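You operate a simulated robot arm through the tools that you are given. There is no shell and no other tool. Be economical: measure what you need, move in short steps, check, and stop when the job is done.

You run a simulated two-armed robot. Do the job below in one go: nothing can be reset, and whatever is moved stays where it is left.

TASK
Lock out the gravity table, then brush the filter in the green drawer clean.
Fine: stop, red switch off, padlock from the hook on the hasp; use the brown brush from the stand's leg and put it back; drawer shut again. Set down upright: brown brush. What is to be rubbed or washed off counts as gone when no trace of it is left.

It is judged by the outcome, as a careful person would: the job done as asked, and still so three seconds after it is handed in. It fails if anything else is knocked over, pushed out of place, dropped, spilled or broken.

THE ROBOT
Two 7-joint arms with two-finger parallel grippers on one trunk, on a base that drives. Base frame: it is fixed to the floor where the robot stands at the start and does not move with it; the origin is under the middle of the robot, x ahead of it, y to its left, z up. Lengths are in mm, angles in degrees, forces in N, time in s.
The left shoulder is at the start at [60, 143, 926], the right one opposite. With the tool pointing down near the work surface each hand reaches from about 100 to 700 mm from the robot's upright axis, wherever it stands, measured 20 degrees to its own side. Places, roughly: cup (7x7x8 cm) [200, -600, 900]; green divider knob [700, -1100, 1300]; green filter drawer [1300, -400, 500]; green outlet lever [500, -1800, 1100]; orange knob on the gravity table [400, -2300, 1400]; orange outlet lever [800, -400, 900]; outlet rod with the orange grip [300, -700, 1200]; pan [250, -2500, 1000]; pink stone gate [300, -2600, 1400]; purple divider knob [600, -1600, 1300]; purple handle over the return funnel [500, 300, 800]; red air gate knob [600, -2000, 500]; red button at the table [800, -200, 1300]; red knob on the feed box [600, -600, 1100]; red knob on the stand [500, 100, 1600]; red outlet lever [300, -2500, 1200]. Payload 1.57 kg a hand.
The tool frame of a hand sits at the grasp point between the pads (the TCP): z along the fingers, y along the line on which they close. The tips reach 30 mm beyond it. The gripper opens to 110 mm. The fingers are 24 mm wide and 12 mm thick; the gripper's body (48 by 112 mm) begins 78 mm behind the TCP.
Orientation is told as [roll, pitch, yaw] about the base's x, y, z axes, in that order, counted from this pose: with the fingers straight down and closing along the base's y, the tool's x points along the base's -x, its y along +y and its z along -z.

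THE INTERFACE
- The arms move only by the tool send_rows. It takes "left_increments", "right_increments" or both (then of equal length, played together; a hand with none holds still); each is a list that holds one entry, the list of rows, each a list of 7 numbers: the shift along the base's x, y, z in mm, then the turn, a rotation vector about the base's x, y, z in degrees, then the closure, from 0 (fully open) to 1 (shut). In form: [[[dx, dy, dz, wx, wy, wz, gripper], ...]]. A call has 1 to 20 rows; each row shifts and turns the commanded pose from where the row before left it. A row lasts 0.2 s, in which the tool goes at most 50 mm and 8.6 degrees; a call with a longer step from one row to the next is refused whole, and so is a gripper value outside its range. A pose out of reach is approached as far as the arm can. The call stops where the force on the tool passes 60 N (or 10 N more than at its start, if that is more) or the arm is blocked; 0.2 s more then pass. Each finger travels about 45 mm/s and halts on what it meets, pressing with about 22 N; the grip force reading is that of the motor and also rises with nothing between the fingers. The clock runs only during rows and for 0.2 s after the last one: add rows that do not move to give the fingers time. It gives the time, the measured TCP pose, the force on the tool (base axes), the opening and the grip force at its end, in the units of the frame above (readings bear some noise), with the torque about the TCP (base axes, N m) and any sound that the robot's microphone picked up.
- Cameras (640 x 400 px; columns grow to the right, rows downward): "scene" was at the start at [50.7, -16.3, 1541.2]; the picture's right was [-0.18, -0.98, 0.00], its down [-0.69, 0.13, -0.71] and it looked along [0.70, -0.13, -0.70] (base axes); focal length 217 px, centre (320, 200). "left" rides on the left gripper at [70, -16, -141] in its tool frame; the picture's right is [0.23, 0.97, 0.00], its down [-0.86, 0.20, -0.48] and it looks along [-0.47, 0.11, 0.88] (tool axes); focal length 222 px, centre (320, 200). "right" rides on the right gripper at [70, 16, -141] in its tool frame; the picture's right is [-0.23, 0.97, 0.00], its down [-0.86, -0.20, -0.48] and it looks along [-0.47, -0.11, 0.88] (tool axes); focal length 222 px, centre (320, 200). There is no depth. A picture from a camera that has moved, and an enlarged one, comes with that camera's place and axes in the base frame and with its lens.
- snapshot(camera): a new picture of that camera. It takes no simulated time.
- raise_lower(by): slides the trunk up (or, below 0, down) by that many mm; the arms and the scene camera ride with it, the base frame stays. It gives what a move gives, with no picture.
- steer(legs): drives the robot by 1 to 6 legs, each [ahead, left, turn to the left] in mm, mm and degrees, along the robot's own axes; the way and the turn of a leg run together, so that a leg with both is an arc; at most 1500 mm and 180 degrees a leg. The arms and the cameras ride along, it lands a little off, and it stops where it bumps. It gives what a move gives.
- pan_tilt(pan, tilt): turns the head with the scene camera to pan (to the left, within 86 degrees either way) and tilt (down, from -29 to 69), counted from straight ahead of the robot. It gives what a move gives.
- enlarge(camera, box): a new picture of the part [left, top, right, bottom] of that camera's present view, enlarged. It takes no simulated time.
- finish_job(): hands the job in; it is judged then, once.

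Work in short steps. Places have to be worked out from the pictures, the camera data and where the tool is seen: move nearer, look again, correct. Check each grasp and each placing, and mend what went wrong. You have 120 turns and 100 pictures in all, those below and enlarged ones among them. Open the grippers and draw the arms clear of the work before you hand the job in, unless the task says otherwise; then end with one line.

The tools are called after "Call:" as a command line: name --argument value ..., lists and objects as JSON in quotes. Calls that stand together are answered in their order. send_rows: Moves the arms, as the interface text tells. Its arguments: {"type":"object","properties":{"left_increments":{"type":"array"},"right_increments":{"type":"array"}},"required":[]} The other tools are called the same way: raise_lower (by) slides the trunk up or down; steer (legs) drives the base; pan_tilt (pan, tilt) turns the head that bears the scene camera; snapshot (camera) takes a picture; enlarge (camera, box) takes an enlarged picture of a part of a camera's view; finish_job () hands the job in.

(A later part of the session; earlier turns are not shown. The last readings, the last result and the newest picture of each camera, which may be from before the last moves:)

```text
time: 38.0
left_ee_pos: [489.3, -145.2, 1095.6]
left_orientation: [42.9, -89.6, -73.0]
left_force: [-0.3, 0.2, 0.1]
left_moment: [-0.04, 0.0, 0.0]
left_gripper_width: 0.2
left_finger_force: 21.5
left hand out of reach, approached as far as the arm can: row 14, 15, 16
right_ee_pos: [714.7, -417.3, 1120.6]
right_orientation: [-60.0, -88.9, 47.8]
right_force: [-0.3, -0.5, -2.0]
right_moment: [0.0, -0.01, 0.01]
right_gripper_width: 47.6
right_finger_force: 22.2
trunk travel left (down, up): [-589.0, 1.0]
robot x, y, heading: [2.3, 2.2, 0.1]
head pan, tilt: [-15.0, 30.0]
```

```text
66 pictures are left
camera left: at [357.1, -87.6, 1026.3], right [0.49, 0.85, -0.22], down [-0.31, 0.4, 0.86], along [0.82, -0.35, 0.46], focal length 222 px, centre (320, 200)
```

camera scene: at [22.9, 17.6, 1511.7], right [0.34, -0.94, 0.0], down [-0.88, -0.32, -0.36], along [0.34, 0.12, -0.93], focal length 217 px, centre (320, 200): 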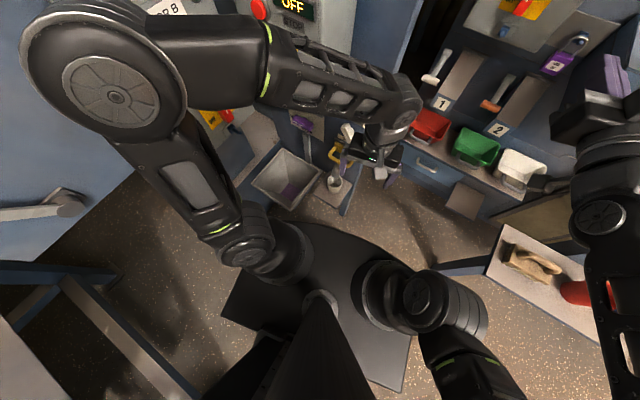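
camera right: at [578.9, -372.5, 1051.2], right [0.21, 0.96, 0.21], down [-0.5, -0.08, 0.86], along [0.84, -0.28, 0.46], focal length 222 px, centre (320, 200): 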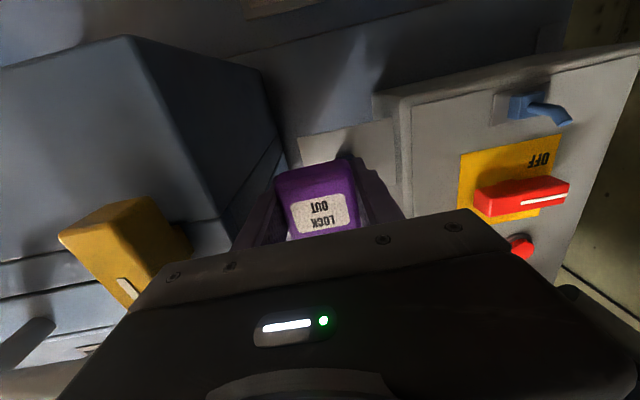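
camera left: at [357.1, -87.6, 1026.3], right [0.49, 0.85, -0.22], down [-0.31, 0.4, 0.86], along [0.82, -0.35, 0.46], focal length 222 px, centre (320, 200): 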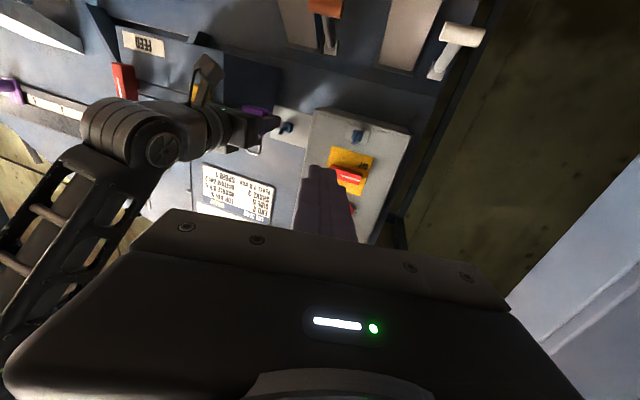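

The left camera sees both pegs and the padlock; enlarge for measurement.

Call:
enlarge --camera "left" --box '[220, 90, 380, 190]'

```text
4.00 times, centred on (300, 140) of left
camera zoom: at [357.1, -87.6, 1026.3], right [0.49, 0.85, -0.22], down [-0.31, 0.4, 0.86], along [0.82, -0.35, 0.46], focal length 888 px, centre (400, 440)
```

zoom: 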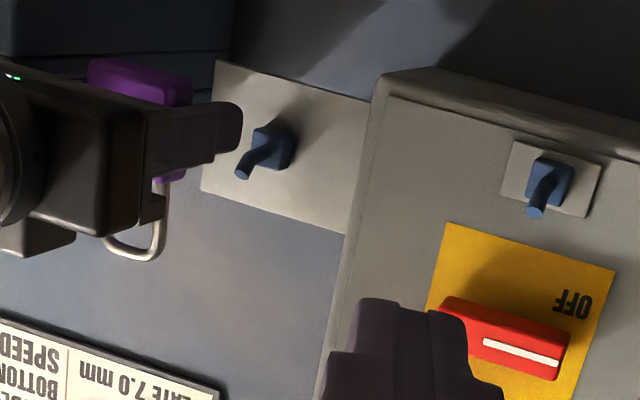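

Hook→hasp offset computed as about (+17,+173,−30). I carry the padlock to a pre-pose in front of the hasp.

Call:
send_rows --right_increments '[[[0, 29, -4, 0, 0, 0, 1], [0, 29, -4, 0, 0, 0, 1], [3, 29, -4, 0, 0, 0, 1], [5, 29, -6, 0, 0, 0, 1], [5, 29, -6, 0, 0, 0, 1], [5, 29, -6, 0, 0, 0, 1], [0, 0, 0, 0, 0, 0, 1]]]'

Call:
enlarge --camera "left" --box '[270, 90, 430, 190]'

Call:
enlarge --camera "scene" --box '[270, 170, 430, 270]'

```text
time: 39.6
left_ee_pos: [492.2, -138.3, 1092.9]
left_orientation: [32.4, -89.4, -61.5]
left_force: [-12.0, 44.4, -1.4]
left_moment: [0.1, 0.06, 0.67]
left_gripper_width: 0.0
left_finger_force: 21.5
right_ee_pos: [733.3, -251.1, 1089.7]
right_orientation: [-67.8, -88.7, 54.9]
right_force: [-0.1, 1.8, -1.3]
right_moment: [0.02, -0.03, 0.05]
right_gripper_width: 47.8
right_finger_force: 21.9
trunk travel left (down, up): [-589.0, 1.0]
robot x, y, heading: [-1.0, -0.4, -0.3]
head pan, tilt: [-15.0, 30.0]
```

```text
4.00 times, centred on (350, 140) of left
camera zoom: at [358.7, -83.6, 1025.0], right [0.47, 0.85, -0.22], down [-0.32, 0.4, 0.86], along [0.82, -0.34, 0.46], focal length 888 px, centre (200, 440)
```

zoom: 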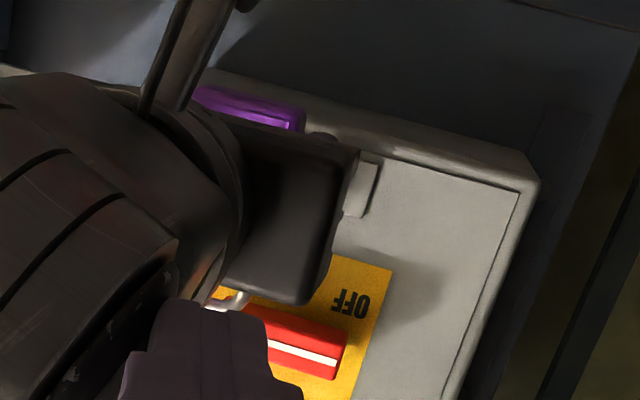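

```text
4.00 times, centred on (350, 220) of scene
camera zoom: at [57.1, -25.4, 1627.2], right [-0.26, -0.97, 0.0], down [-0.48, 0.13, -0.87], along [0.84, -0.23, -0.5], focal length 869 px, centre (200, 120)
```

zoom: 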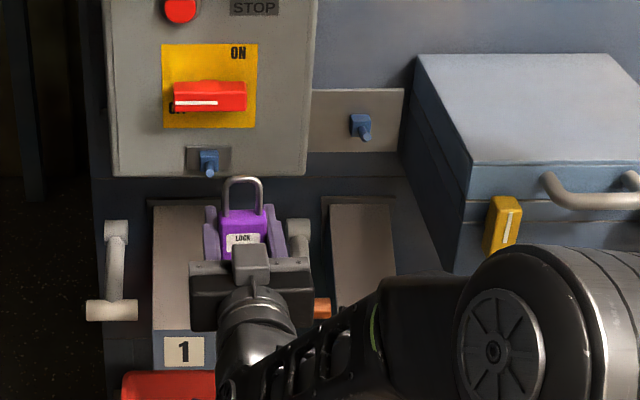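

The right wrist is pressing against the left fingers; I retract the left hand back and left at once.

Call:
send_rows --left_increments '[[[-15, 10, 0, 0, 0, 0, 1], [-20, 20, 0, 0, 0, 0, 1], [-20, 25, 0, 0, 0, 0, 1], [-20, 25, 0, 0, 0, 0, 1], [0, 0, 0, 0, 0, 0, 1]]]'

Call:
snapshot --camera "left"

Call:
snapshot --camera "right"

```text
time: 40.8
left_ee_pos: [444.8, -103.2, 1093.9]
left_orientation: [45.5, -89.5, -75.1]
left_force: [0.1, -0.8, 0.3]
left_moment: [0.0, 0.0, 0.01]
left_gripper_width: 0.3
left_finger_force: 21.6
left hand out of reach, approached as far as the arm can: row 3, 4
right_ee_pos: [734.1, -242.8, 1090.1]
right_orientation: [-59.6, -88.9, 47.4]
right_force: [0.0, -0.1, -1.4]
right_moment: [0.03, 0.02, 0.03]
right_gripper_width: 47.7
right_finger_force: 22.1
trunk travel left (down, up): [-589.0, 1.0]
robot x, y, heading: [2.8, -1.6, 0.1]
head pan, tilt: [-15.0, 30.0]
```

```text
62 pictures are left
camera left: at [313.2, -46.8, 1025.1], right [0.48, 0.85, -0.22], down [-0.31, 0.4, 0.86], along [0.82, -0.34, 0.46], focal length 222 px, centre (320, 200)
```

left: 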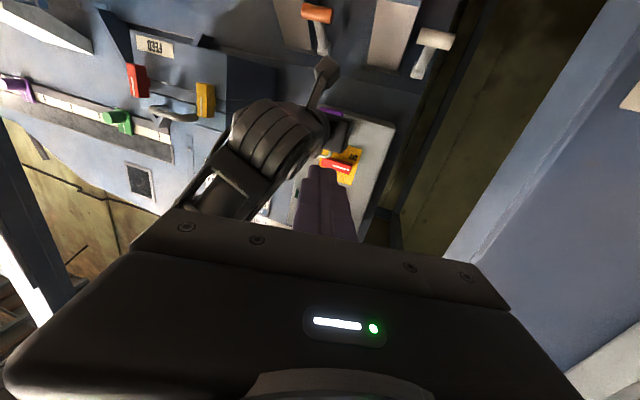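

```text
61 pictures are left
camera right: at [597.4, -199.0, 1020.1], right [0.21, 0.96, 0.21], down [-0.5, -0.08, 0.86], along [0.84, -0.28, 0.46], focal length 222 px, centre (320, 200)
```

right: 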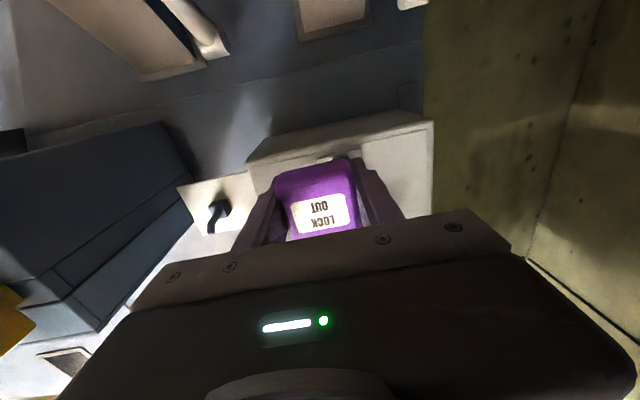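

Contact relieved. Check the shackle-to-peg alignment from the head camera.

Call:
enlarge --camera "scene" --box '[270, 180, 366, 240]'

```text
6.67 times, centred on (318, 210) of scene
camera zoom: at [57.5, -25.2, 1627.1], right [-0.26, -0.97, 0.0], down [-0.48, 0.13, -0.87], along [0.84, -0.23, -0.5], focal length 1448 px, centre (333, 133)
```

zoom: 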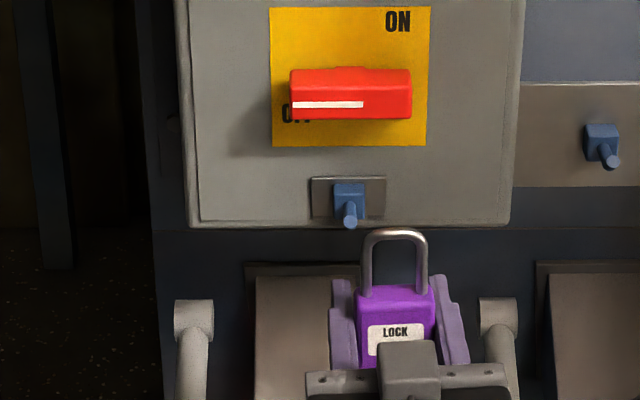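

Alignment agrees with the planned offset; I reverse the removal path onto the hasp peg, stopping midway to look.

Call:
send_rows --right_increments '[[[15, 0, 0, 0, 0, 0, 1], [12, 0, -2, 0, 0, 0, 1], [8, 0, -3, 0, 0, 0, 1], [8, 0, -3, 0, 0, 0, 1], [8, 0, -3, 0, 0, 0, 1], [8, 0, -3, 0, 0, 0, 1]]]'

Call:
enlarge --camera "scene" --box '[270, 180, 366, 240]'

```text
time: 42.2
left_ee_pos: [444.3, -103.8, 1094.2]
left_orientation: [43.8, -89.5, -73.5]
left_force: [0.2, 0.5, -0.9]
left_moment: [0.03, 0.01, 0.01]
left_gripper_width: 0.3
left_finger_force: 21.1
right_ee_pos: [792.9, -241.8, 1074.4]
right_orientation: [-60.5, -89.0, 48.4]
right_force: [0.6, 0.6, -1.4]
right_moment: [0.04, -0.01, -0.04]
right_gripper_width: 47.4
right_finger_force: 22.3
trunk travel left (down, up): [-589.0, 1.0]
robot x, y, heading: [-3.6, -0.7, -0.2]
head pan, tilt: [-15.0, 30.0]
```

```text
6.67 times, centred on (318, 210) of scene
camera zoom: at [57.6, -25.1, 1627.1], right [-0.26, -0.97, 0.0], down [-0.48, 0.13, -0.87], along [0.84, -0.23, -0.5], focal length 1448 px, centre (333, 133)
```

zoom: 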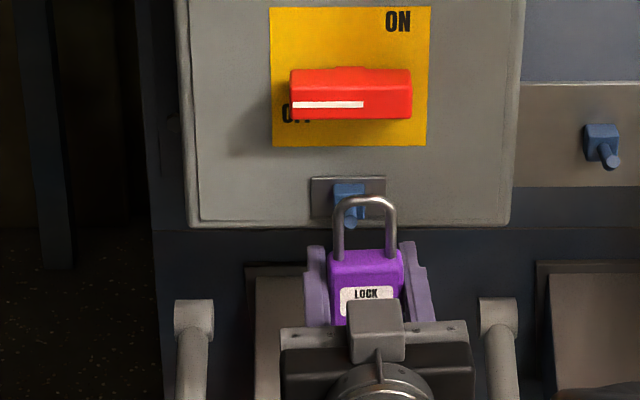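

The peg also leans about 11 mm to the left along its length, so I centre the shackle by 8 mm and then feed it along the peg's direction.

Call:
send_rows --right_increments '[[[0, 4, 0, 0, 0, 0, 1], [0, 4, 0, 0, 0, 0, 1], [8, -2, -3, 0, 0, 0, 1], [8, -2, -3, 0, 0, 0, 1], [0, 0, 0, 0, 0, 0, 1]]]'

Call:
enlarge --camera "scene" --box '[270, 180, 366, 240]'

Call:
enlarge --camera "left" --box '[260, 80, 420, 180]'

```text
time: 43.4
left_ee_pos: [442.9, -102.2, 1094.1]
left_orientation: [45.1, -89.5, -74.7]
left_force: [0.2, 0.1, 0.3]
left_moment: [-0.03, -0.02, -0.06]
left_gripper_width: 0.0
left_finger_force: 21.5
right_ee_pos: [809.1, -237.8, 1069.3]
right_orientation: [-60.5, -88.8, 48.3]
right_force: [-0.2, 0.1, -0.6]
right_moment: [0.02, -0.01, 0.03]
right_gripper_width: 48.0
right_finger_force: 21.9
trunk travel left (down, up): [-589.0, 1.0]
robot x, y, heading: [-0.6, -0.5, -0.1]
head pan, tilt: [-15.0, 30.0]
```

```text
6.67 times, centred on (318, 210) of scene
camera zoom: at [57.3, -25.2, 1627.2], right [-0.26, -0.97, 0.0], down [-0.48, 0.13, -0.87], along [0.84, -0.23, -0.5], focal length 1448 px, centre (333, 133)
```

zoom: 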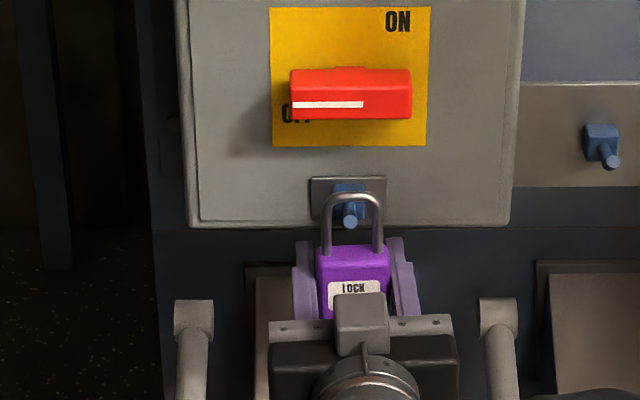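

```text
4.00 times, centred on (340, 130) of left
camera zoom: at [313.2, -46.7, 1025.0], right [0.48, 0.85, -0.22], down [-0.32, 0.4, 0.86], along [0.82, -0.34, 0.46], focal length 888 px, centre (240, 480)
```

zoom: 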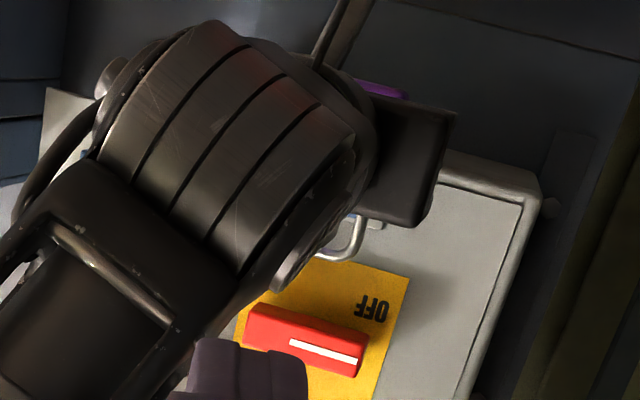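

The peg is centred inside the shackle; I feed the rest and lower.

Call:
send_rows --right_increments '[[[7, -2, -3, 0, 0, 0, 1], [7, -1, -3, 0, 0, 0, 1], [0, 0, -4, 0, 0, 0, 1], [0, 0, -4, 0, 0, 0, 1], [0, 0, -3, 0, 0, 0, 1], [0, 0, 0, 0, 0, 0, 1]]]'

Call:
enlarge --camera "scene" --box '[270, 180, 366, 240]'

```text
time: 44.8
left_ee_pos: [444.5, -103.6, 1093.4]
left_orientation: [44.7, -89.4, -74.4]
left_force: [-0.6, 0.1, 0.7]
left_moment: [0.01, 0.01, 0.03]
left_gripper_width: 0.2
left_finger_force: 21.8
right_ee_pos: [823.3, -241.2, 1053.4]
right_orientation: [-60.9, -88.8, 48.8]
right_force: [-0.4, -0.1, -0.8]
right_moment: [0.01, -0.03, 0.0]
right_gripper_width: 47.5
right_finger_force: 22.4
trunk travel left (down, up): [-589.0, 1.0]
robot x, y, heading: [-2.0, -2.1, -0.1]
head pan, tilt: [-15.0, 30.0]
```

```text
6.67 times, centred on (318, 210) of scene
camera zoom: at [57.4, -25.1, 1627.1], right [-0.26, -0.97, 0.0], down [-0.48, 0.13, -0.87], along [0.84, -0.23, -0.5], focal length 1448 px, centre (333, 133)
```

zoom: 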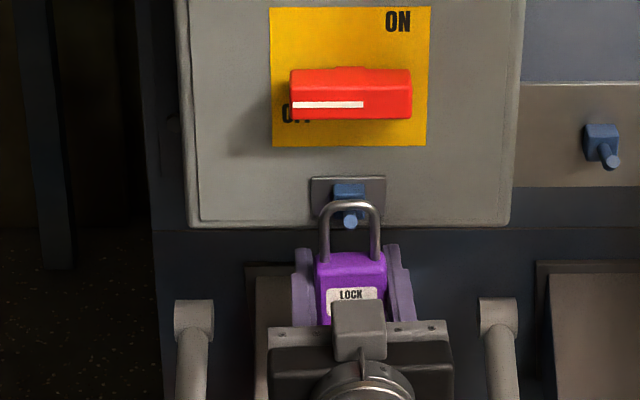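

Looks like the hung picture on the hook. I lower further until the peg takes the weight (up-force on the tool).

Call:
send_rows --right_increments '[[[0, 0, -3, 0, 0, 0, 1], [0, 0, -2, 0, 0, 0, 1], [0, 0, 0, 0, 0, 0, 1]]]'

Call:
enlarge --camera "scene" --box '[294, 195, 342, 225]'

```text
time: 45.6
left_ee_pos: [443.7, -102.8, 1094.7]
left_orientation: [48.8, -89.4, -78.6]
left_force: [-0.4, 0.5, 0.3]
left_moment: [0.04, 0.02, 0.02]
left_gripper_width: 0.0
left_finger_force: 21.3
right_ee_pos: [822.8, -241.4, 1049.9]
right_orientation: [-72.3, -88.9, 60.1]
right_force: [2.2, 0.2, 8.7]
right_moment: [0.02, 0.24, 0.02]
right_gripper_width: 47.5
right_finger_force: 22.1
trunk travel left (down, up): [-589.0, 1.0]
robot x, y, heading: [-3.9, 0.6, -0.2]
head pan, tilt: [-15.0, 30.0]
```

```text
13.33 times, centred on (318, 210) of scene
camera zoom: at [56.4, -24.8, 1627.3], right [-0.26, -0.97, 0.0], down [-0.48, 0.13, -0.87], along [0.84, -0.23, -0.5], focal length 2896 px, centre (347, 67)
```

zoom: 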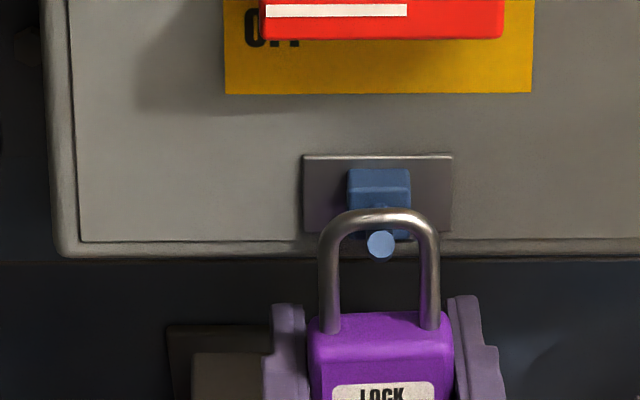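

The peg carries it (8.7 N up). I release and withdraw straight back along the fingers.

Call:
send_rows --right_increments '[[[0, 0, 2, 0, 0, 0, 1], [0, 0, 0, 0, 0, 0, 0.6], [0, 0, 0, 0, 0, 0, 0.4], [0, 0, 0, 0, 0, 0, 0.35], [-10, 2, 0, 0, 0, 0, 0.35], [-20, 4, 0, 0, 0, 0, 0.35], [-25, 5, 0, 0, 0, 0, 0.35], [-30, 6, 0, 0, 0, 0, 0.35], [-40, 8, 10, 0, 0, 0, 0.35], [-40, 0, 20, 0, 0, 0, 0.35], [-40, 0, 20, 0, 0, 0, 0.35]]]'

Call:
enlarge --camera "scene" --box '[270, 180, 366, 240]'

Call:
snapshot --camera "right"

```text
time: 48.0
left_ee_pos: [442.0, -102.6, 1093.7]
left_orientation: [51.4, -89.5, -81.2]
left_force: [-1.1, 0.5, 0.2]
left_moment: [0.0, -0.01, 0.05]
left_gripper_width: 0.0
left_finger_force: 21.2
right_ee_pos: [612.0, -216.8, 1100.0]
right_orientation: [-64.0, -88.9, 51.9]
right_force: [0.0, -0.2, 0.4]
right_moment: [0.02, 0.02, -0.03]
right_gripper_width: 71.5
right_finger_force: 0.1
trunk travel left (down, up): [-589.0, 1.0]
robot x, y, heading: [-1.6, 1.5, -0.2]
head pan, tilt: [-15.0, 30.0]
```

```text
6.67 times, centred on (318, 210) of scene
camera zoom: at [55.8, -25.1, 1627.2], right [-0.26, -0.97, 0.0], down [-0.48, 0.13, -0.87], along [0.84, -0.23, -0.5], focal length 1448 px, centre (333, 133)
```

zoom: 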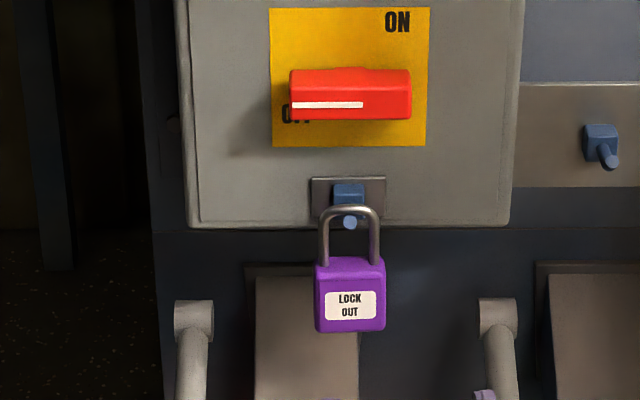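

```text
53 pictures are left
camera right: at [475.7, -172.4, 1031.2], right [0.21, 0.95, 0.21], down [-0.5, -0.08, 0.86], along [0.84, -0.29, 0.46], focal length 222 px, centre (320, 200)
```

right: 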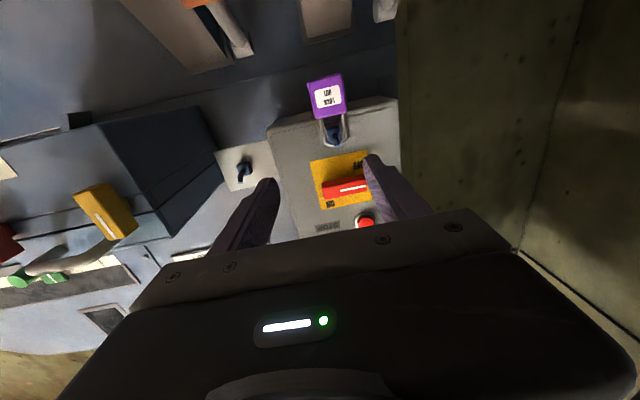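

Lockout is complete. Now I search for the green drawer and the brown brush; head low and to the right.

Call:
send_rows --right_increments '[[[-30, -12, 15, 0, 0, 2, 0.35], [-30, -12, 15, 0, 0, 2, 0.35], [-30, -12, 15, 0, 0, 2, 0.35], [-30, -12, 15, 0, 0, 2, 0.35], [-30, -12, 15, 0, 0, 2, 0.35], [-30, -12, 15, 0, 0, 2, 0.35], [-20, -12, 15, 0, 0, 0, 0.35]]]' --left_increments '[[[-15, 10, 0, 0, 6, 0, 1], [-15, 10, 0, 0, 8, 0, 1], [-15, 10, 0, 0, 8, 0, 1], [-15, 10, 0, 0, 8, 0, 1], [-15, 10, 0, 0, 8, 0, 1], [-10, 10, 0, 0, 8, 0, 1], [-10, 10, 0, 0, 0, 0, 1]]]'

Call:
pan_tilt --pan -22 --tilt 45

Call:
snapshot --camera "scene"

Call:
pan_tilt --pan -80 --tilt 35

Call:
snapshot --camera "scene"

```text
time: 49.6
left_ee_pos: [382.7, -69.6, 1095.7]
left_orientation: [-29.4, -43.8, -0.7]
left_force: [-0.2, 0.6, -0.4]
left_moment: [-0.01, 0.0, -0.02]
left_gripper_width: 0.1
left_finger_force: 21.3
left hand out of reach, approached as far as the arm can: row 1, 2, 3, 4
right_ee_pos: [505.9, -327.7, 1219.2]
right_orientation: [-59.4, -88.8, 59.3]
right_force: [-1.1, 0.3, 0.3]
right_moment: [-0.03, -0.01, 0.0]
right_gripper_width: 71.6
right_finger_force: 0.1
right hand out of reach, approached as far as the arm can: row 3, 4, 5, 6, 7
trunk travel left (down, up): [-589.0, 1.0]
robot x, y, heading: [0.8, -0.8, -0.0]
head pan, tilt: [-15.0, 30.0]
```

```text
time: 50.4
left_ee_pos: [383.7, -69.2, 1094.6]
left_orientation: [-29.4, -43.8, -0.8]
left_force: [0.3, -0.3, 1.3]
left_moment: [-0.01, -0.01, -0.02]
left_gripper_width: 0.1
left_finger_force: 21.7
right_ee_pos: [507.7, -327.3, 1219.6]
right_orientation: [-58.7, -88.8, 58.6]
right_force: [0.0, 0.3, 0.5]
right_moment: [0.02, -0.03, 0.0]
right_gripper_width: 71.5
right_finger_force: 0.1
trunk travel left (down, up): [-589.0, 1.0]
robot x, y, heading: [-2.8, 2.3, 0.1]
head pan, tilt: [-22.0, 45.0]
```

```text
52 pictures are left
camera scene: at [45.0, -32.1, 1604.6], right [-0.38, -0.93, 0.0], down [-0.65, 0.27, -0.71], along [0.66, -0.27, -0.71], focal length 217 px, centre (320, 200)
```

scene: 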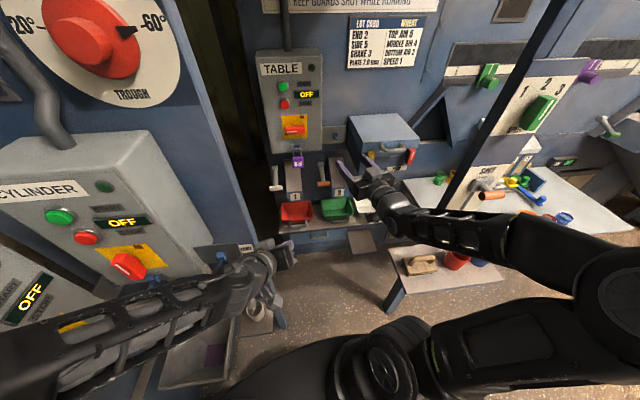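

```text
time: 51.6
left_ee_pos: [384.5, -69.2, 1094.6]
left_orientation: [-29.3, -43.8, -0.7]
left_force: [-0.3, -0.1, 0.4]
left_moment: [0.0, 0.0, -0.05]
left_gripper_width: 0.0
left_finger_force: 21.6
right_ee_pos: [506.6, -327.0, 1219.3]
right_orientation: [-58.5, -88.9, 58.3]
right_force: [-0.8, 0.4, 0.9]
right_moment: [0.0, 0.0, 0.0]
right_gripper_width: 71.7
right_finger_force: 0.1
trunk travel left (down, up): [-589.0, 1.0]
robot x, y, heading: [-3.0, -2.7, -0.0]
head pan, tilt: [-80.0, 35.0]
```

```text
51 pictures are left
camera scene: at [-15.0, -88.3, 1619.4], right [-0.98, -0.17, 0.0], down [-0.1, 0.57, -0.82], along [0.14, -0.81, -0.57], focal length 217 px, centre (320, 200)
```

scene: 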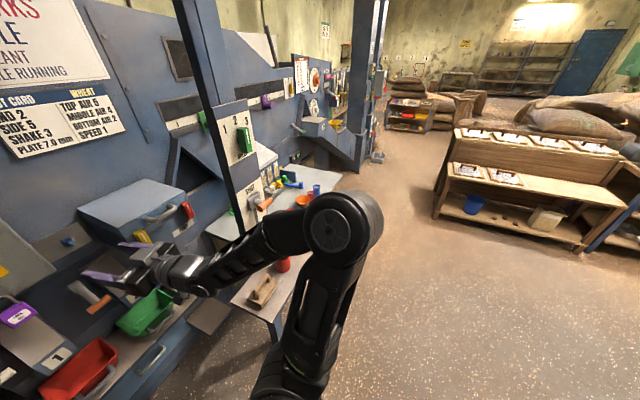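

No green drawer yet; I zoom into the gap left of the table and the low area there.

Call:
pan_tilt --pan -12 --tilt 45

Call:
enlarge --camera "scene" --box '[190, 40, 510, 300]'

Call:
snapshot --camera "left"

```text
time: 53.0
left_ee_pos: [383.9, -69.6, 1093.5]
left_orientation: [-29.3, -43.9, -0.7]
left_force: [0.2, -0.1, 0.8]
left_moment: [-0.01, -0.03, 0.02]
left_gripper_width: 0.1
left_finger_force: 21.5
right_ee_pos: [505.7, -326.6, 1218.4]
right_orientation: [-58.5, -88.8, 58.3]
right_force: [0.7, -1.0, 0.7]
right_moment: [-0.02, 0.0, -0.04]
right_gripper_width: 71.3
right_finger_force: 0.1
trunk travel left (down, up): [-589.0, 1.0]
robot x, y, heading: [-1.1, 4.2, -0.2]
head pan, tilt: [-12.0, 45.0]
```

```text
1.54 times, centred on (350, 170) of scene
camera zoom: at [49.3, -18.6, 1604.6], right [-0.21, -0.98, 0.0], down [-0.69, 0.15, -0.71], along [0.69, -0.15, -0.71], focal length 334 px, centre (274, 246)
```

zoom: 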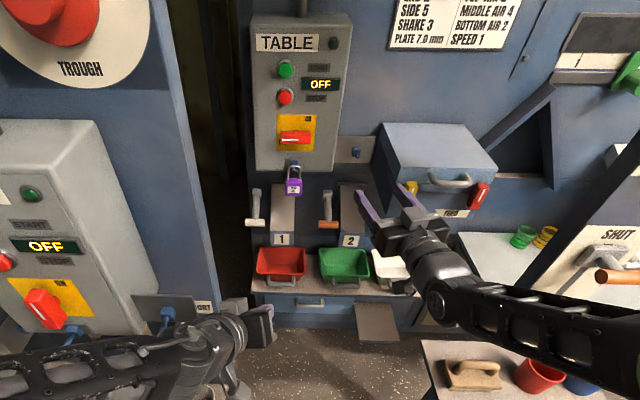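

```text
49 pictures are left
camera left: at [243.5, -12.0, 1141.7], right [0.18, 0.85, -0.5], down [0.4, 0.4, 0.82], along [0.9, -0.35, -0.27], focal length 222 px, centre (320, 200)
```

left: 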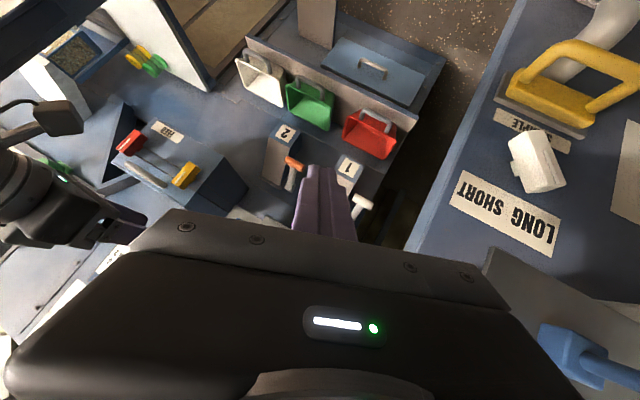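

I zoom the left camera into the dark gap between the machines, and onto the brownish panel.

Call:
enlarge --camera "left" --box '[340, 0, 540, 250]'

Call:
enlarge --camera "left" --box '[120, 0, 340, 120]'

```text
1.60 times, centred on (440, 125) of left
camera zoom: at [243.5, -12.0, 1141.7], right [0.18, 0.85, -0.5], down [0.4, 0.4, 0.82], along [0.9, -0.35, -0.27], focal length 355 px, centre (128, 320)
```

zoom: 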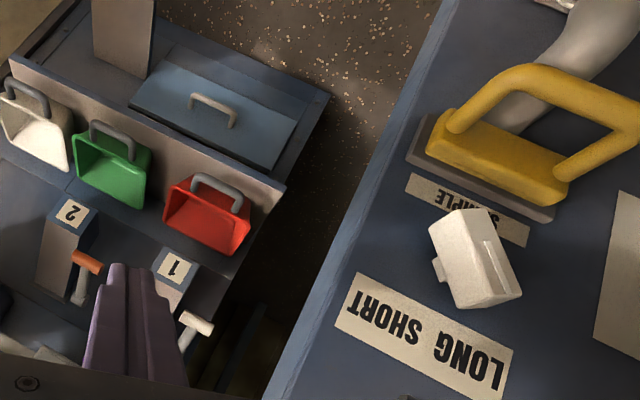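

```text
2.91 times, centred on (230, 60) of left
camera zoom: at [243.5, -12.0, 1141.7], right [0.18, 0.85, -0.5], down [0.4, 0.4, 0.82], along [0.9, -0.35, -0.27], focal length 646 px, centre (582, 607)
```

zoom: 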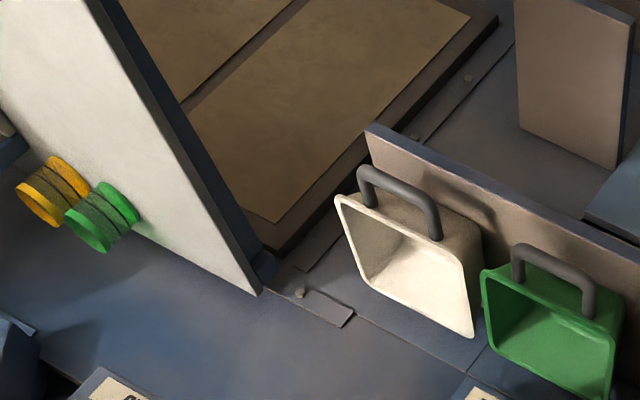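

The drawer must be low; I lower the right hand between bench and shelf to use its camera, in stages.

Call:
send_rows --right_increments '[[[-15, 12, -30, 0, 7.5, 0, 0.35], [-15, 12, -30, 0, 7.5, 0, 0.35], [-15, 12, -30, 0, 7.5, 0, 0.5], [-15, 12, -35, 0, 7.5, 0, 0.7], [-15, 12, -35, 0, 7.5, 0, 1], [-5, 10, -40, 0, 7.5, 0, 1], [0, 5, -40, 0, 0, 0, 1], [0, 0, -40, 0, 0, 0, 1]]]'

Call:
pan_tilt --pan -45 --tilt 55

Call:
snapshot --camera "scene"

Call:
snapshot --camera "right"

```text
time: 54.8
left_ee_pos: [384.0, -68.2, 1094.6]
left_orientation: [-29.4, -43.9, -0.7]
left_force: [0.7, -0.2, -0.6]
left_moment: [0.01, 0.01, -0.02]
left_gripper_width: 0.1
left_finger_force: 21.4
right_ee_pos: [472.6, -274.1, 956.0]
right_orientation: [-1.2, -44.2, 1.5]
right_force: [0.2, 0.1, 0.7]
right_moment: [0.02, 0.01, 0.04]
right_gripper_width: 0.0
right_finger_force: 21.3
right hand out of reach, approached as far as the arm can: row 1, 2, 3, 4, 5, 7
trunk travel left (down, up): [-589.0, 1.0]
robot x, y, heading: [0.2, 2.3, -0.2]
head pan, tilt: [-12.0, 45.0]
```

```text
time: 55.8
left_ee_pos: [383.5, -69.5, 1094.9]
left_orientation: [-29.3, -43.8, -0.7]
left_force: [1.1, -0.2, 1.1]
left_moment: [0.01, 0.01, 0.0]
left_gripper_width: 0.1
left_finger_force: 21.5
right_ee_pos: [472.2, -274.2, 958.2]
right_orientation: [-1.0, -44.3, 1.4]
right_force: [0.2, -0.7, 0.6]
right_moment: [0.04, 0.0, 0.01]
right_gripper_width: 0.0
right_finger_force: 21.7
trunk travel left (down, up): [-589.0, 1.0]
robot x, y, heading: [0.5, -0.1, -0.1]
head pan, tilt: [-45.0, 55.0]
```

```text
46 pictures are left
camera scene: at [20.7, -52.5, 1591.1], right [-0.71, -0.71, 0.0], down [-0.58, 0.58, -0.57], along [0.41, -0.41, -0.82], focal length 217 px, centre (320, 200)
```

scene: 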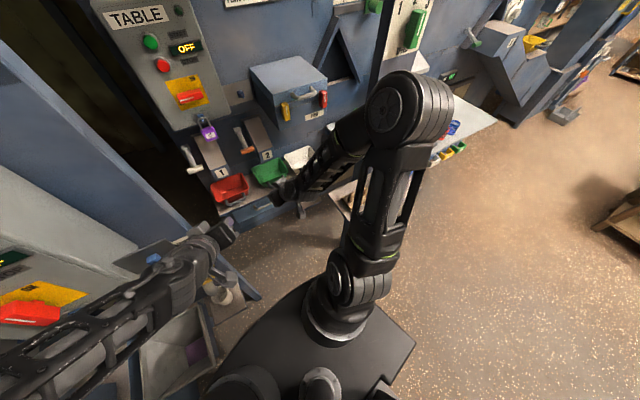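

```text
45 pictures are left
camera right: at [322.5, -260.1, 1008.6], right [0.15, 0.98, 0.15], down [0.28, -0.18, 0.94], along [0.95, -0.1, -0.3], focal length 222 px, centre (320, 200)
```

right: 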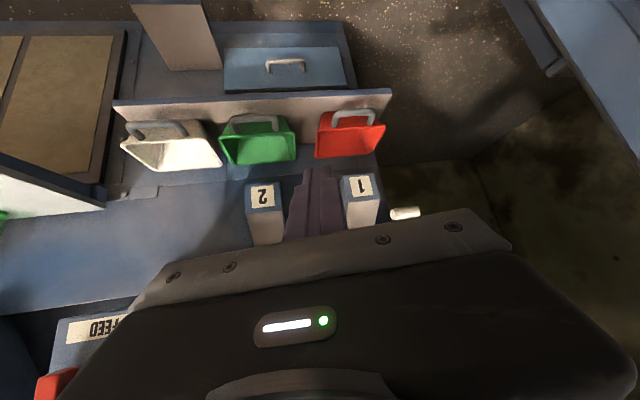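

Nothing green at the front. I look to the far left for a way around the cylinder stand, and its legs.

Call:
pan_tilt --pan 80 --tilt 25

Call:
snapshot --camera "scene"

Call:
pan_tilt --pan -86 --tilt 10

Call:
snapshot --camera "scene"

```text
time: 57.8
left_ee_pos: [383.6, -68.7, 1094.5]
left_orientation: [-29.3, -43.8, -0.8]
left_force: [0.4, -0.4, 0.3]
left_moment: [-0.02, -0.03, 0.01]
left_gripper_width: 0.2
left_finger_force: 21.0
right_ee_pos: [471.2, -275.2, 956.3]
right_orientation: [-1.1, -44.3, 1.4]
right_force: [0.1, -0.6, -0.9]
right_moment: [0.03, 0.0, -0.01]
right_gripper_width: 0.0
right_finger_force: 20.9
trunk travel left (down, up): [-589.0, 1.0]
robot x, y, heading: [-3.6, -1.7, -0.0]
head pan, tilt: [80.0, 25.0]
```

```text
44 pictures are left
camera scene: at [-14.0, 89.2, 1635.1], right [0.98, -0.18, 0.0], down [-0.07, -0.42, -0.91], along [0.16, 0.89, -0.42], focal length 217 px, centre (320, 200)
```

scene: 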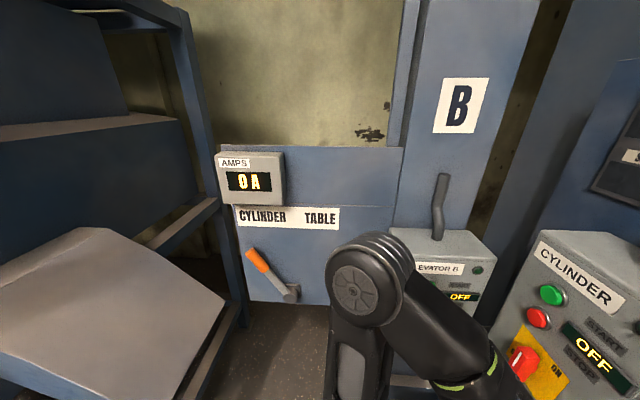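

```text
time: 60.4
left_ee_pos: [383.8, -68.6, 1095.6]
left_orientation: [-29.3, -43.8, -0.7]
left_force: [-0.1, 0.4, -0.3]
left_moment: [0.02, 0.0, 0.0]
left_gripper_width: 0.0
left_finger_force: 21.6
right_ee_pos: [470.9, -274.7, 955.8]
right_orientation: [-1.0, -44.2, 1.4]
right_force: [-0.3, 0.2, 0.5]
right_moment: [-0.01, -0.02, -0.01]
right_gripper_width: 0.1
right_finger_force: 22.1
trunk travel left (down, up): [-589.0, 1.0]
robot x, y, heading: [-3.5, -2.3, -0.2]
head pan, tilt: [-85.9, 10.0]
```

```text
43 pictures are left
camera scene: at [-23.7, -94.3, 1659.5], right [-1.0, -0.07, 0.0], down [-0.01, 0.17, -0.98], along [0.07, -0.98, -0.17], focal length 217 px, centre (320, 200)
```

scene: 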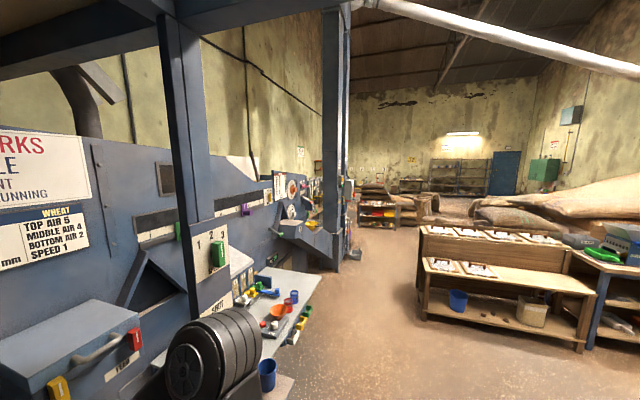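

There is an overhead steel frame with posts (legs). I zoom on the posts for the brush.

Call:
enlarge --camera "scene" --box '[260, 120, 400, 290]'

Call:
enlarge --camera "scene" --box '[140, 20, 330, 360]'

```text
2.35 times, centred on (330, 205) of scene
camera zoom: at [-23.7, -94.3, 1659.5], right [-1.0, -0.07, 0.0], down [-0.01, 0.17, -0.98], along [0.07, -0.98, -0.17], focal length 511 px, centre (296, 188)
```

zoom: 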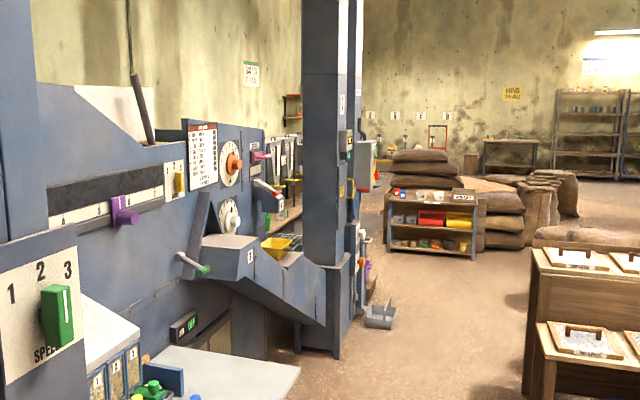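

```text
1.18 times, centred on (235, 190) of scene
camera zoom: at [-23.7, -94.3, 1659.5], right [-1.0, -0.07, 0.0], down [-0.01, 0.17, -0.98], along [0.07, -0.98, -0.17], focal length 256 px, centre (420, 212)
```

zoom: 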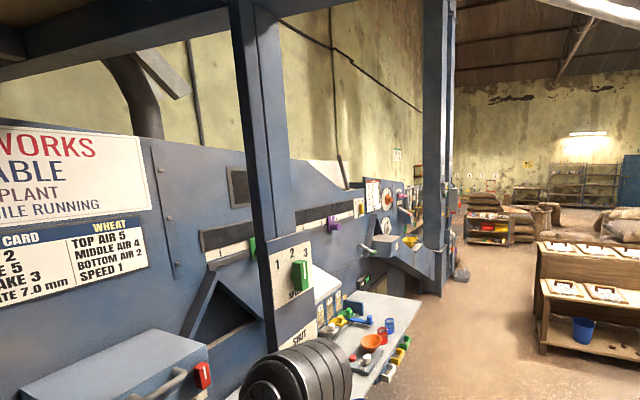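

I reach the left hand forward above the gap to look in at the table's end face.

Call:
send_rows --left_increments '[[[28, -2, -12, 0, 0, 0, 1], [28, -2, -12, 0, 0, 0, 1], [28, -2, -12, 0, 0, 0, 1], [28, -2, -12, 0, 0, 0, 1], [28, -2, -12, 0, 0, 0, 1], [28, -2, -12, 0, 0, 0, 1], [28, -2, -12, 0, 0, 0, 1], [28, -2, -12, 0, 0, 0, 1]]]'

Call:
snapshot --camera "left"

```text
time: 62.4
left_ee_pos: [580.4, -110.9, 1024.6]
left_orientation: [-30.3, -46.4, -2.6]
left_force: [0.9, 0.8, 0.1]
left_moment: [-0.04, 0.05, -0.03]
left_gripper_width: 0.0
left_finger_force: 21.0
right_ee_pos: [456.8, -280.0, 959.5]
right_orientation: [-0.7, -45.1, 1.1]
right_force: [0.0, 0.2, -0.7]
right_moment: [0.02, 0.0, 0.01]
right_gripper_width: 0.2
right_finger_force: 21.5
trunk travel left (down, up): [-589.0, 1.0]
robot x, y, heading: [-2.7, 1.1, 0.2]
head pan, tilt: [-85.9, 10.0]
stopped in row 8 (left hand): the arm was blocked; the commanded pose is now the measured one
```

```text
40 pictures are left
camera left: at [441.0, -47.4, 1064.3], right [0.24, 0.83, -0.5], down [0.38, 0.4, 0.83], along [0.89, -0.39, -0.23], focal length 222 px, centre (320, 200)
```

left: 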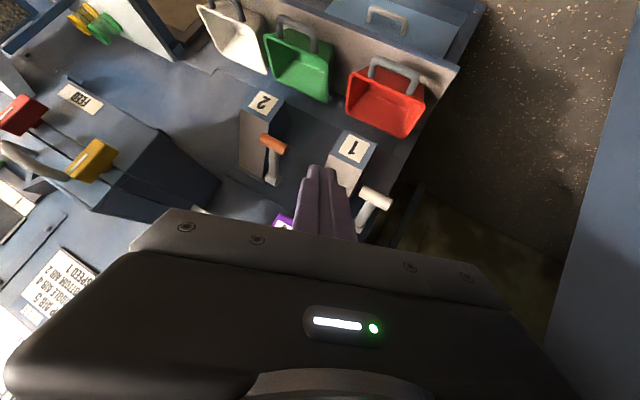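

The arms touched lightly; I'll back off after this look into the gap.

Call:
enlarge --camera "left" --box '[380, 60, 580, 310]'

Call:
send_rows --left_increments '[[[-20, 5, 15, 0, 0, 0, 1], [-20, 5, 15, 0, 0, 0, 1]]]'

```text
1.60 times, centred on (480, 185) of left
camera zoom: at [441.0, -47.4, 1064.3], right [0.24, 0.83, -0.5], down [0.38, 0.4, 0.83], along [0.89, -0.39, -0.23], focal length 355 px, centre (64, 224)
```

zoom: 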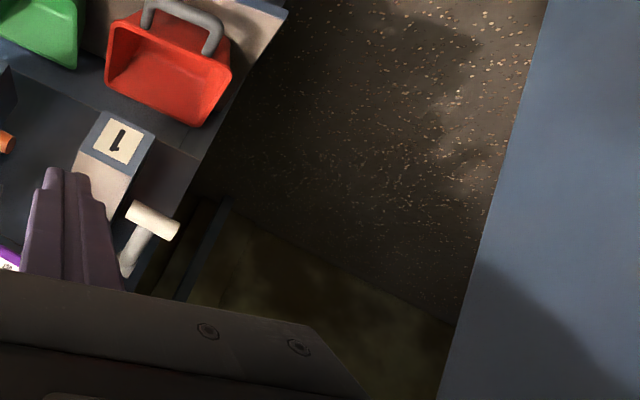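

```text
time: 63.0
left_ee_pos: [552.5, -104.6, 1040.7]
left_orientation: [-31.6, -44.5, -3.2]
left_force: [-3.5, -7.2, 1.4]
left_moment: [0.41, -0.22, 0.59]
left_gripper_width: 0.0
left_finger_force: 21.1
right_ee_pos: [470.0, -279.4, 956.7]
right_orientation: [-1.1, -44.4, 1.0]
right_force: [-0.5, 0.7, 0.3]
right_moment: [-0.02, -0.02, 0.01]
right_gripper_width: 0.1
right_finger_force: 21.7
trunk travel left (down, up): [-589.0, 1.0]
robot x, y, heading: [2.7, -0.1, -0.1]
head pan, tilt: [-85.9, 10.0]
stopped in row 2 (left hand): the force on the tool passed its limit at 81 N (the readings are from after the stop); the commanded pose is now the measured one
```

Unexpected contact on the left hand; I look before moving further.

Call:
pan_tilt --pan -8 --tilt 55

Call:
snapshot --camera "scene"

```text
time: 64.5
left_ee_pos: [554.2, -103.8, 1040.9]
left_orientation: [-31.2, -44.7, -2.9]
left_force: [-12.4, -25.0, 0.0]
left_moment: [1.63, -0.9, 2.17]
left_gripper_width: 0.0
left_finger_force: 21.8
right_ee_pos: [470.2, -281.5, 957.4]
right_orientation: [-1.0, -44.4, 1.0]
right_force: [0.1, 0.8, -0.1]
right_moment: [0.0, -0.02, 0.0]
right_gripper_width: 0.3
right_finger_force: 21.9
trunk travel left (down, up): [-589.0, 1.0]
robot x, y, heading: [-2.9, -0.0, -0.4]
head pan, tilt: [-8.0, 55.0]
```

```text
38 pictures are left
camera scene: at [39.8, -17.8, 1591.2], right [-0.15, -0.99, 0.0], down [-0.81, 0.12, -0.57], along [0.57, -0.08, -0.82], focal length 217 px, centre (320, 200)
```

scene: 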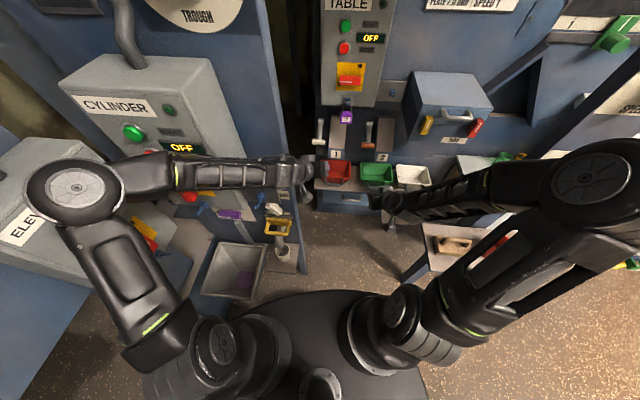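

The left wrist presses on the stand's panel edge at its left; I move it right, off the edge, then straight back.

Call:
send_rows --left_increments '[[[0, -12, 0, 0, 0, 0, 1], [0, -14, 0, 0, 0, 0, 1], [0, -8, 0, 0, 0, 0, 1]]]'

```text
time: 65.3
left_ee_pos: [557.0, -133.1, 1039.0]
left_orientation: [-31.1, -44.6, -2.6]
left_force: [-0.7, 0.2, 0.3]
left_moment: [0.03, 0.03, 0.0]
left_gripper_width: 0.0
left_finger_force: 21.7
right_ee_pos: [470.6, -277.8, 956.8]
right_orientation: [-1.1, -44.4, 1.1]
right_force: [-0.2, 0.6, 0.6]
right_moment: [-0.01, 0.01, 0.0]
right_gripper_width: 0.0
right_finger_force: 21.6
trunk travel left (down, up): [-589.0, 1.0]
robot x, y, heading: [-5.8, -4.9, -0.4]
head pan, tilt: [-8.0, 55.0]
```

Free again. I retract the left hand, and lower the right hand so its camera looks under the shelf.

Call:
send_rows --left_increments '[[[-25, 0, 6, 0, 0, 0, 1], [-25, 0, 6, 0, 0, 0, 1], [-25, 0, 6, 0, 0, 0, 1], [-25, 0, 6, 0, 0, 0, 1], [-25, 0, 6, 0, 0, 0, 1], [-25, 5, 6, 0, 0, 0, 1], [-20, 10, 6, 0, 0, 0, 1], [-10, 15, 10, 0, 0, 0, 1], [0, 15, 10, 0, 0, 0, 1], [0, 0, 0, 0, 0, 0, 1]]]' --right_increments '[[[0, 0, -35, 0, -1.2, 0, 1], [0, 0, -35, 0, -1.2, 0, 1], [0, 0, -35, 0, -1.2, 0, 1], [0, 0, -35, 0, -1.2, 0, 1], [0, 0, -35, 0, -1.2, 0, 1], [0, 0, -35, 0, -1.2, 0, 1], [0, 0, -35, 0, -1.2, 0, 1], [0, 0, -35, 0, -1.2, 0, 1], [0, 0, -20, 0, -1.2, 0, 1], [0, 0, 0, 0, 0, 0, 1]]]'

Call:
snapshot --camera "right"

```text
time: 67.5
left_ee_pos: [375.7, -89.5, 1101.5]
left_orientation: [-31.3, -44.6, -2.7]
left_force: [-0.8, 0.8, 0.7]
left_moment: [-0.01, 0.01, 0.0]
left_gripper_width: 0.1
left_finger_force: 21.2
right_ee_pos: [471.0, -279.2, 656.0]
right_orientation: [-1.6, -55.1, 1.4]
right_force: [-0.1, -0.7, 0.2]
right_moment: [-0.03, 0.03, -0.02]
right_gripper_width: 0.3
right_finger_force: 20.7
trunk travel left (down, up): [-589.0, 1.0]
robot x, y, heading: [-2.4, -0.3, -0.7]
head pan, tilt: [-8.0, 55.0]
```

```text
37 pictures are left
camera right: at [314.0, -263.3, 678.3], right [0.13, 0.98, 0.17], down [0.1, -0.18, 0.98], along [0.99, -0.11, -0.12], focal length 222 px, centre (320, 200)
```

right: 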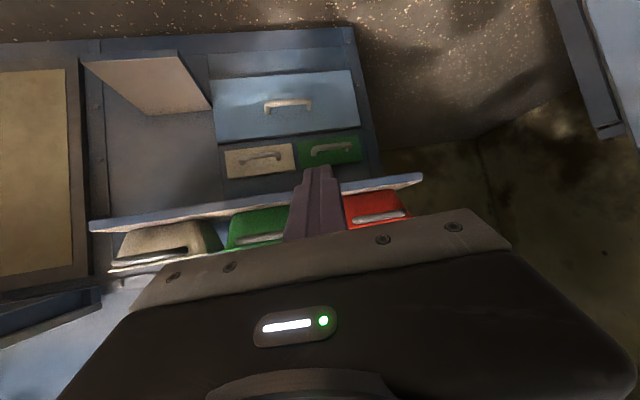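

Found: a small green drawer with a grey handle under the shelf, near [905,-273,480]. Now I zoom at the stand's leg area near the funnel for the brush.

Call:
enlarge --camera "scene" --box '[180, 180, 340, 300]'

Call:
enlarge --camera "right" --box '[200, 60, 400, 200]'

Call:
enlarge --camera "right" --box '[480, 0, 640, 160]'

```text
3.33 times, centred on (260, 240) of scene
camera zoom: at [41.6, -13.8, 1591.1], right [-0.15, -0.99, 0.0], down [-0.81, 0.12, -0.57], along [0.57, -0.08, -0.82], focal length 724 px, centre (520, 67)
```

zoom: 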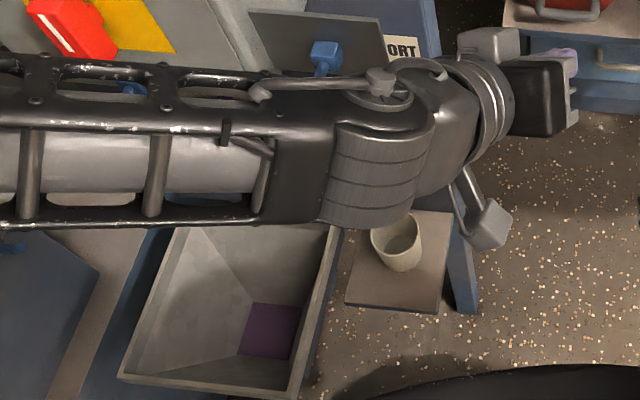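

```text
2.86 times, centred on (300, 130) of right
camera zoom: at [314.0, -263.3, 678.3], right [0.13, 0.98, 0.17], down [0.1, -0.18, 0.98], along [0.99, -0.11, -0.12], focal length 635 px, centre (377, 400)
```

zoom: 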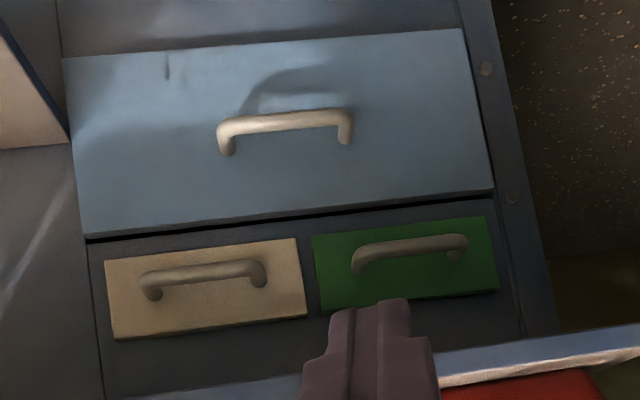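

```text
2.50 times, centred on (560, 80) of right
camera zoom: at [314.0, -263.3, 678.3], right [0.13, 0.98, 0.17], down [0.1, -0.18, 0.98], along [0.99, -0.11, -0.12], focal length 555 px, centre (-280, 500)
```

zoom: 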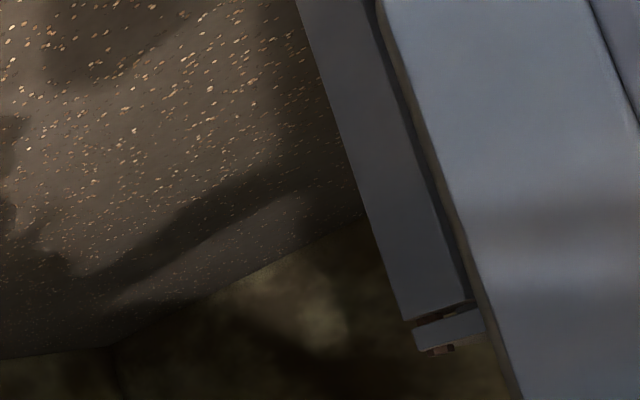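

The leg at right edge shows a small shelf, but no brush for sure. I turn the low right hand to look right at the bench and frame posts.

Call:
send_rows --right_increments '[[[0, 4, 5, 0, 0, -8, 1], [0, 4, 5, 0, 0, -8, 1], [0, 4, 5, 0, 0, -8, 1], [0, 4, 5, 0, 0, -8, 1], [0, 4, 5, 0, 0, -8, 1], [0, 4, 5, 0, 0, -8, 1], [0, 4, 5, 0, 0, -8, 1]]]'

Call:
snapshot --camera "right"

```text
time: 69.1
left_ee_pos: [377.1, -88.7, 1101.5]
left_orientation: [-31.3, -44.5, -2.5]
left_force: [-0.2, -0.5, -0.4]
left_moment: [0.01, 0.0, 0.01]
left_gripper_width: 0.0
left_finger_force: 20.9
right_ee_pos: [470.4, -250.8, 692.0]
right_orientation: [-1.6, -55.2, -54.5]
right_force: [-0.5, 0.1, 0.0]
right_moment: [0.0, -0.02, -0.02]
right_gripper_width: 0.0
right_finger_force: 21.3
trunk travel left (down, up): [-589.0, 1.0]
robot x, y, heading: [0.1, -2.6, -0.6]
head pan, tilt: [-8.0, 55.0]
```

```text
33 pictures are left
camera right: at [396.1, -111.8, 715.4], right [0.88, 0.44, 0.17], down [-0.1, -0.18, 0.98], along [0.46, -0.88, -0.12], focal length 222 px, centre (320, 200)
```

right: 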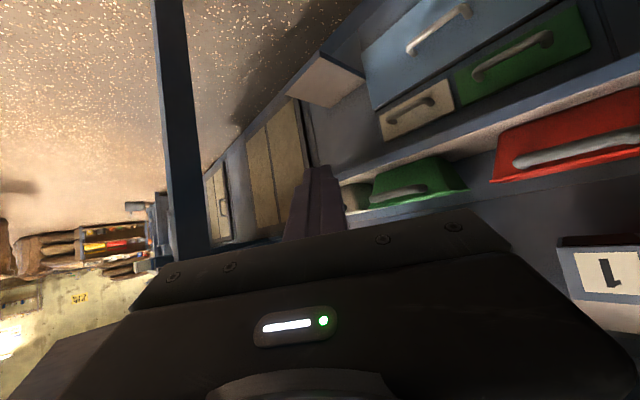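

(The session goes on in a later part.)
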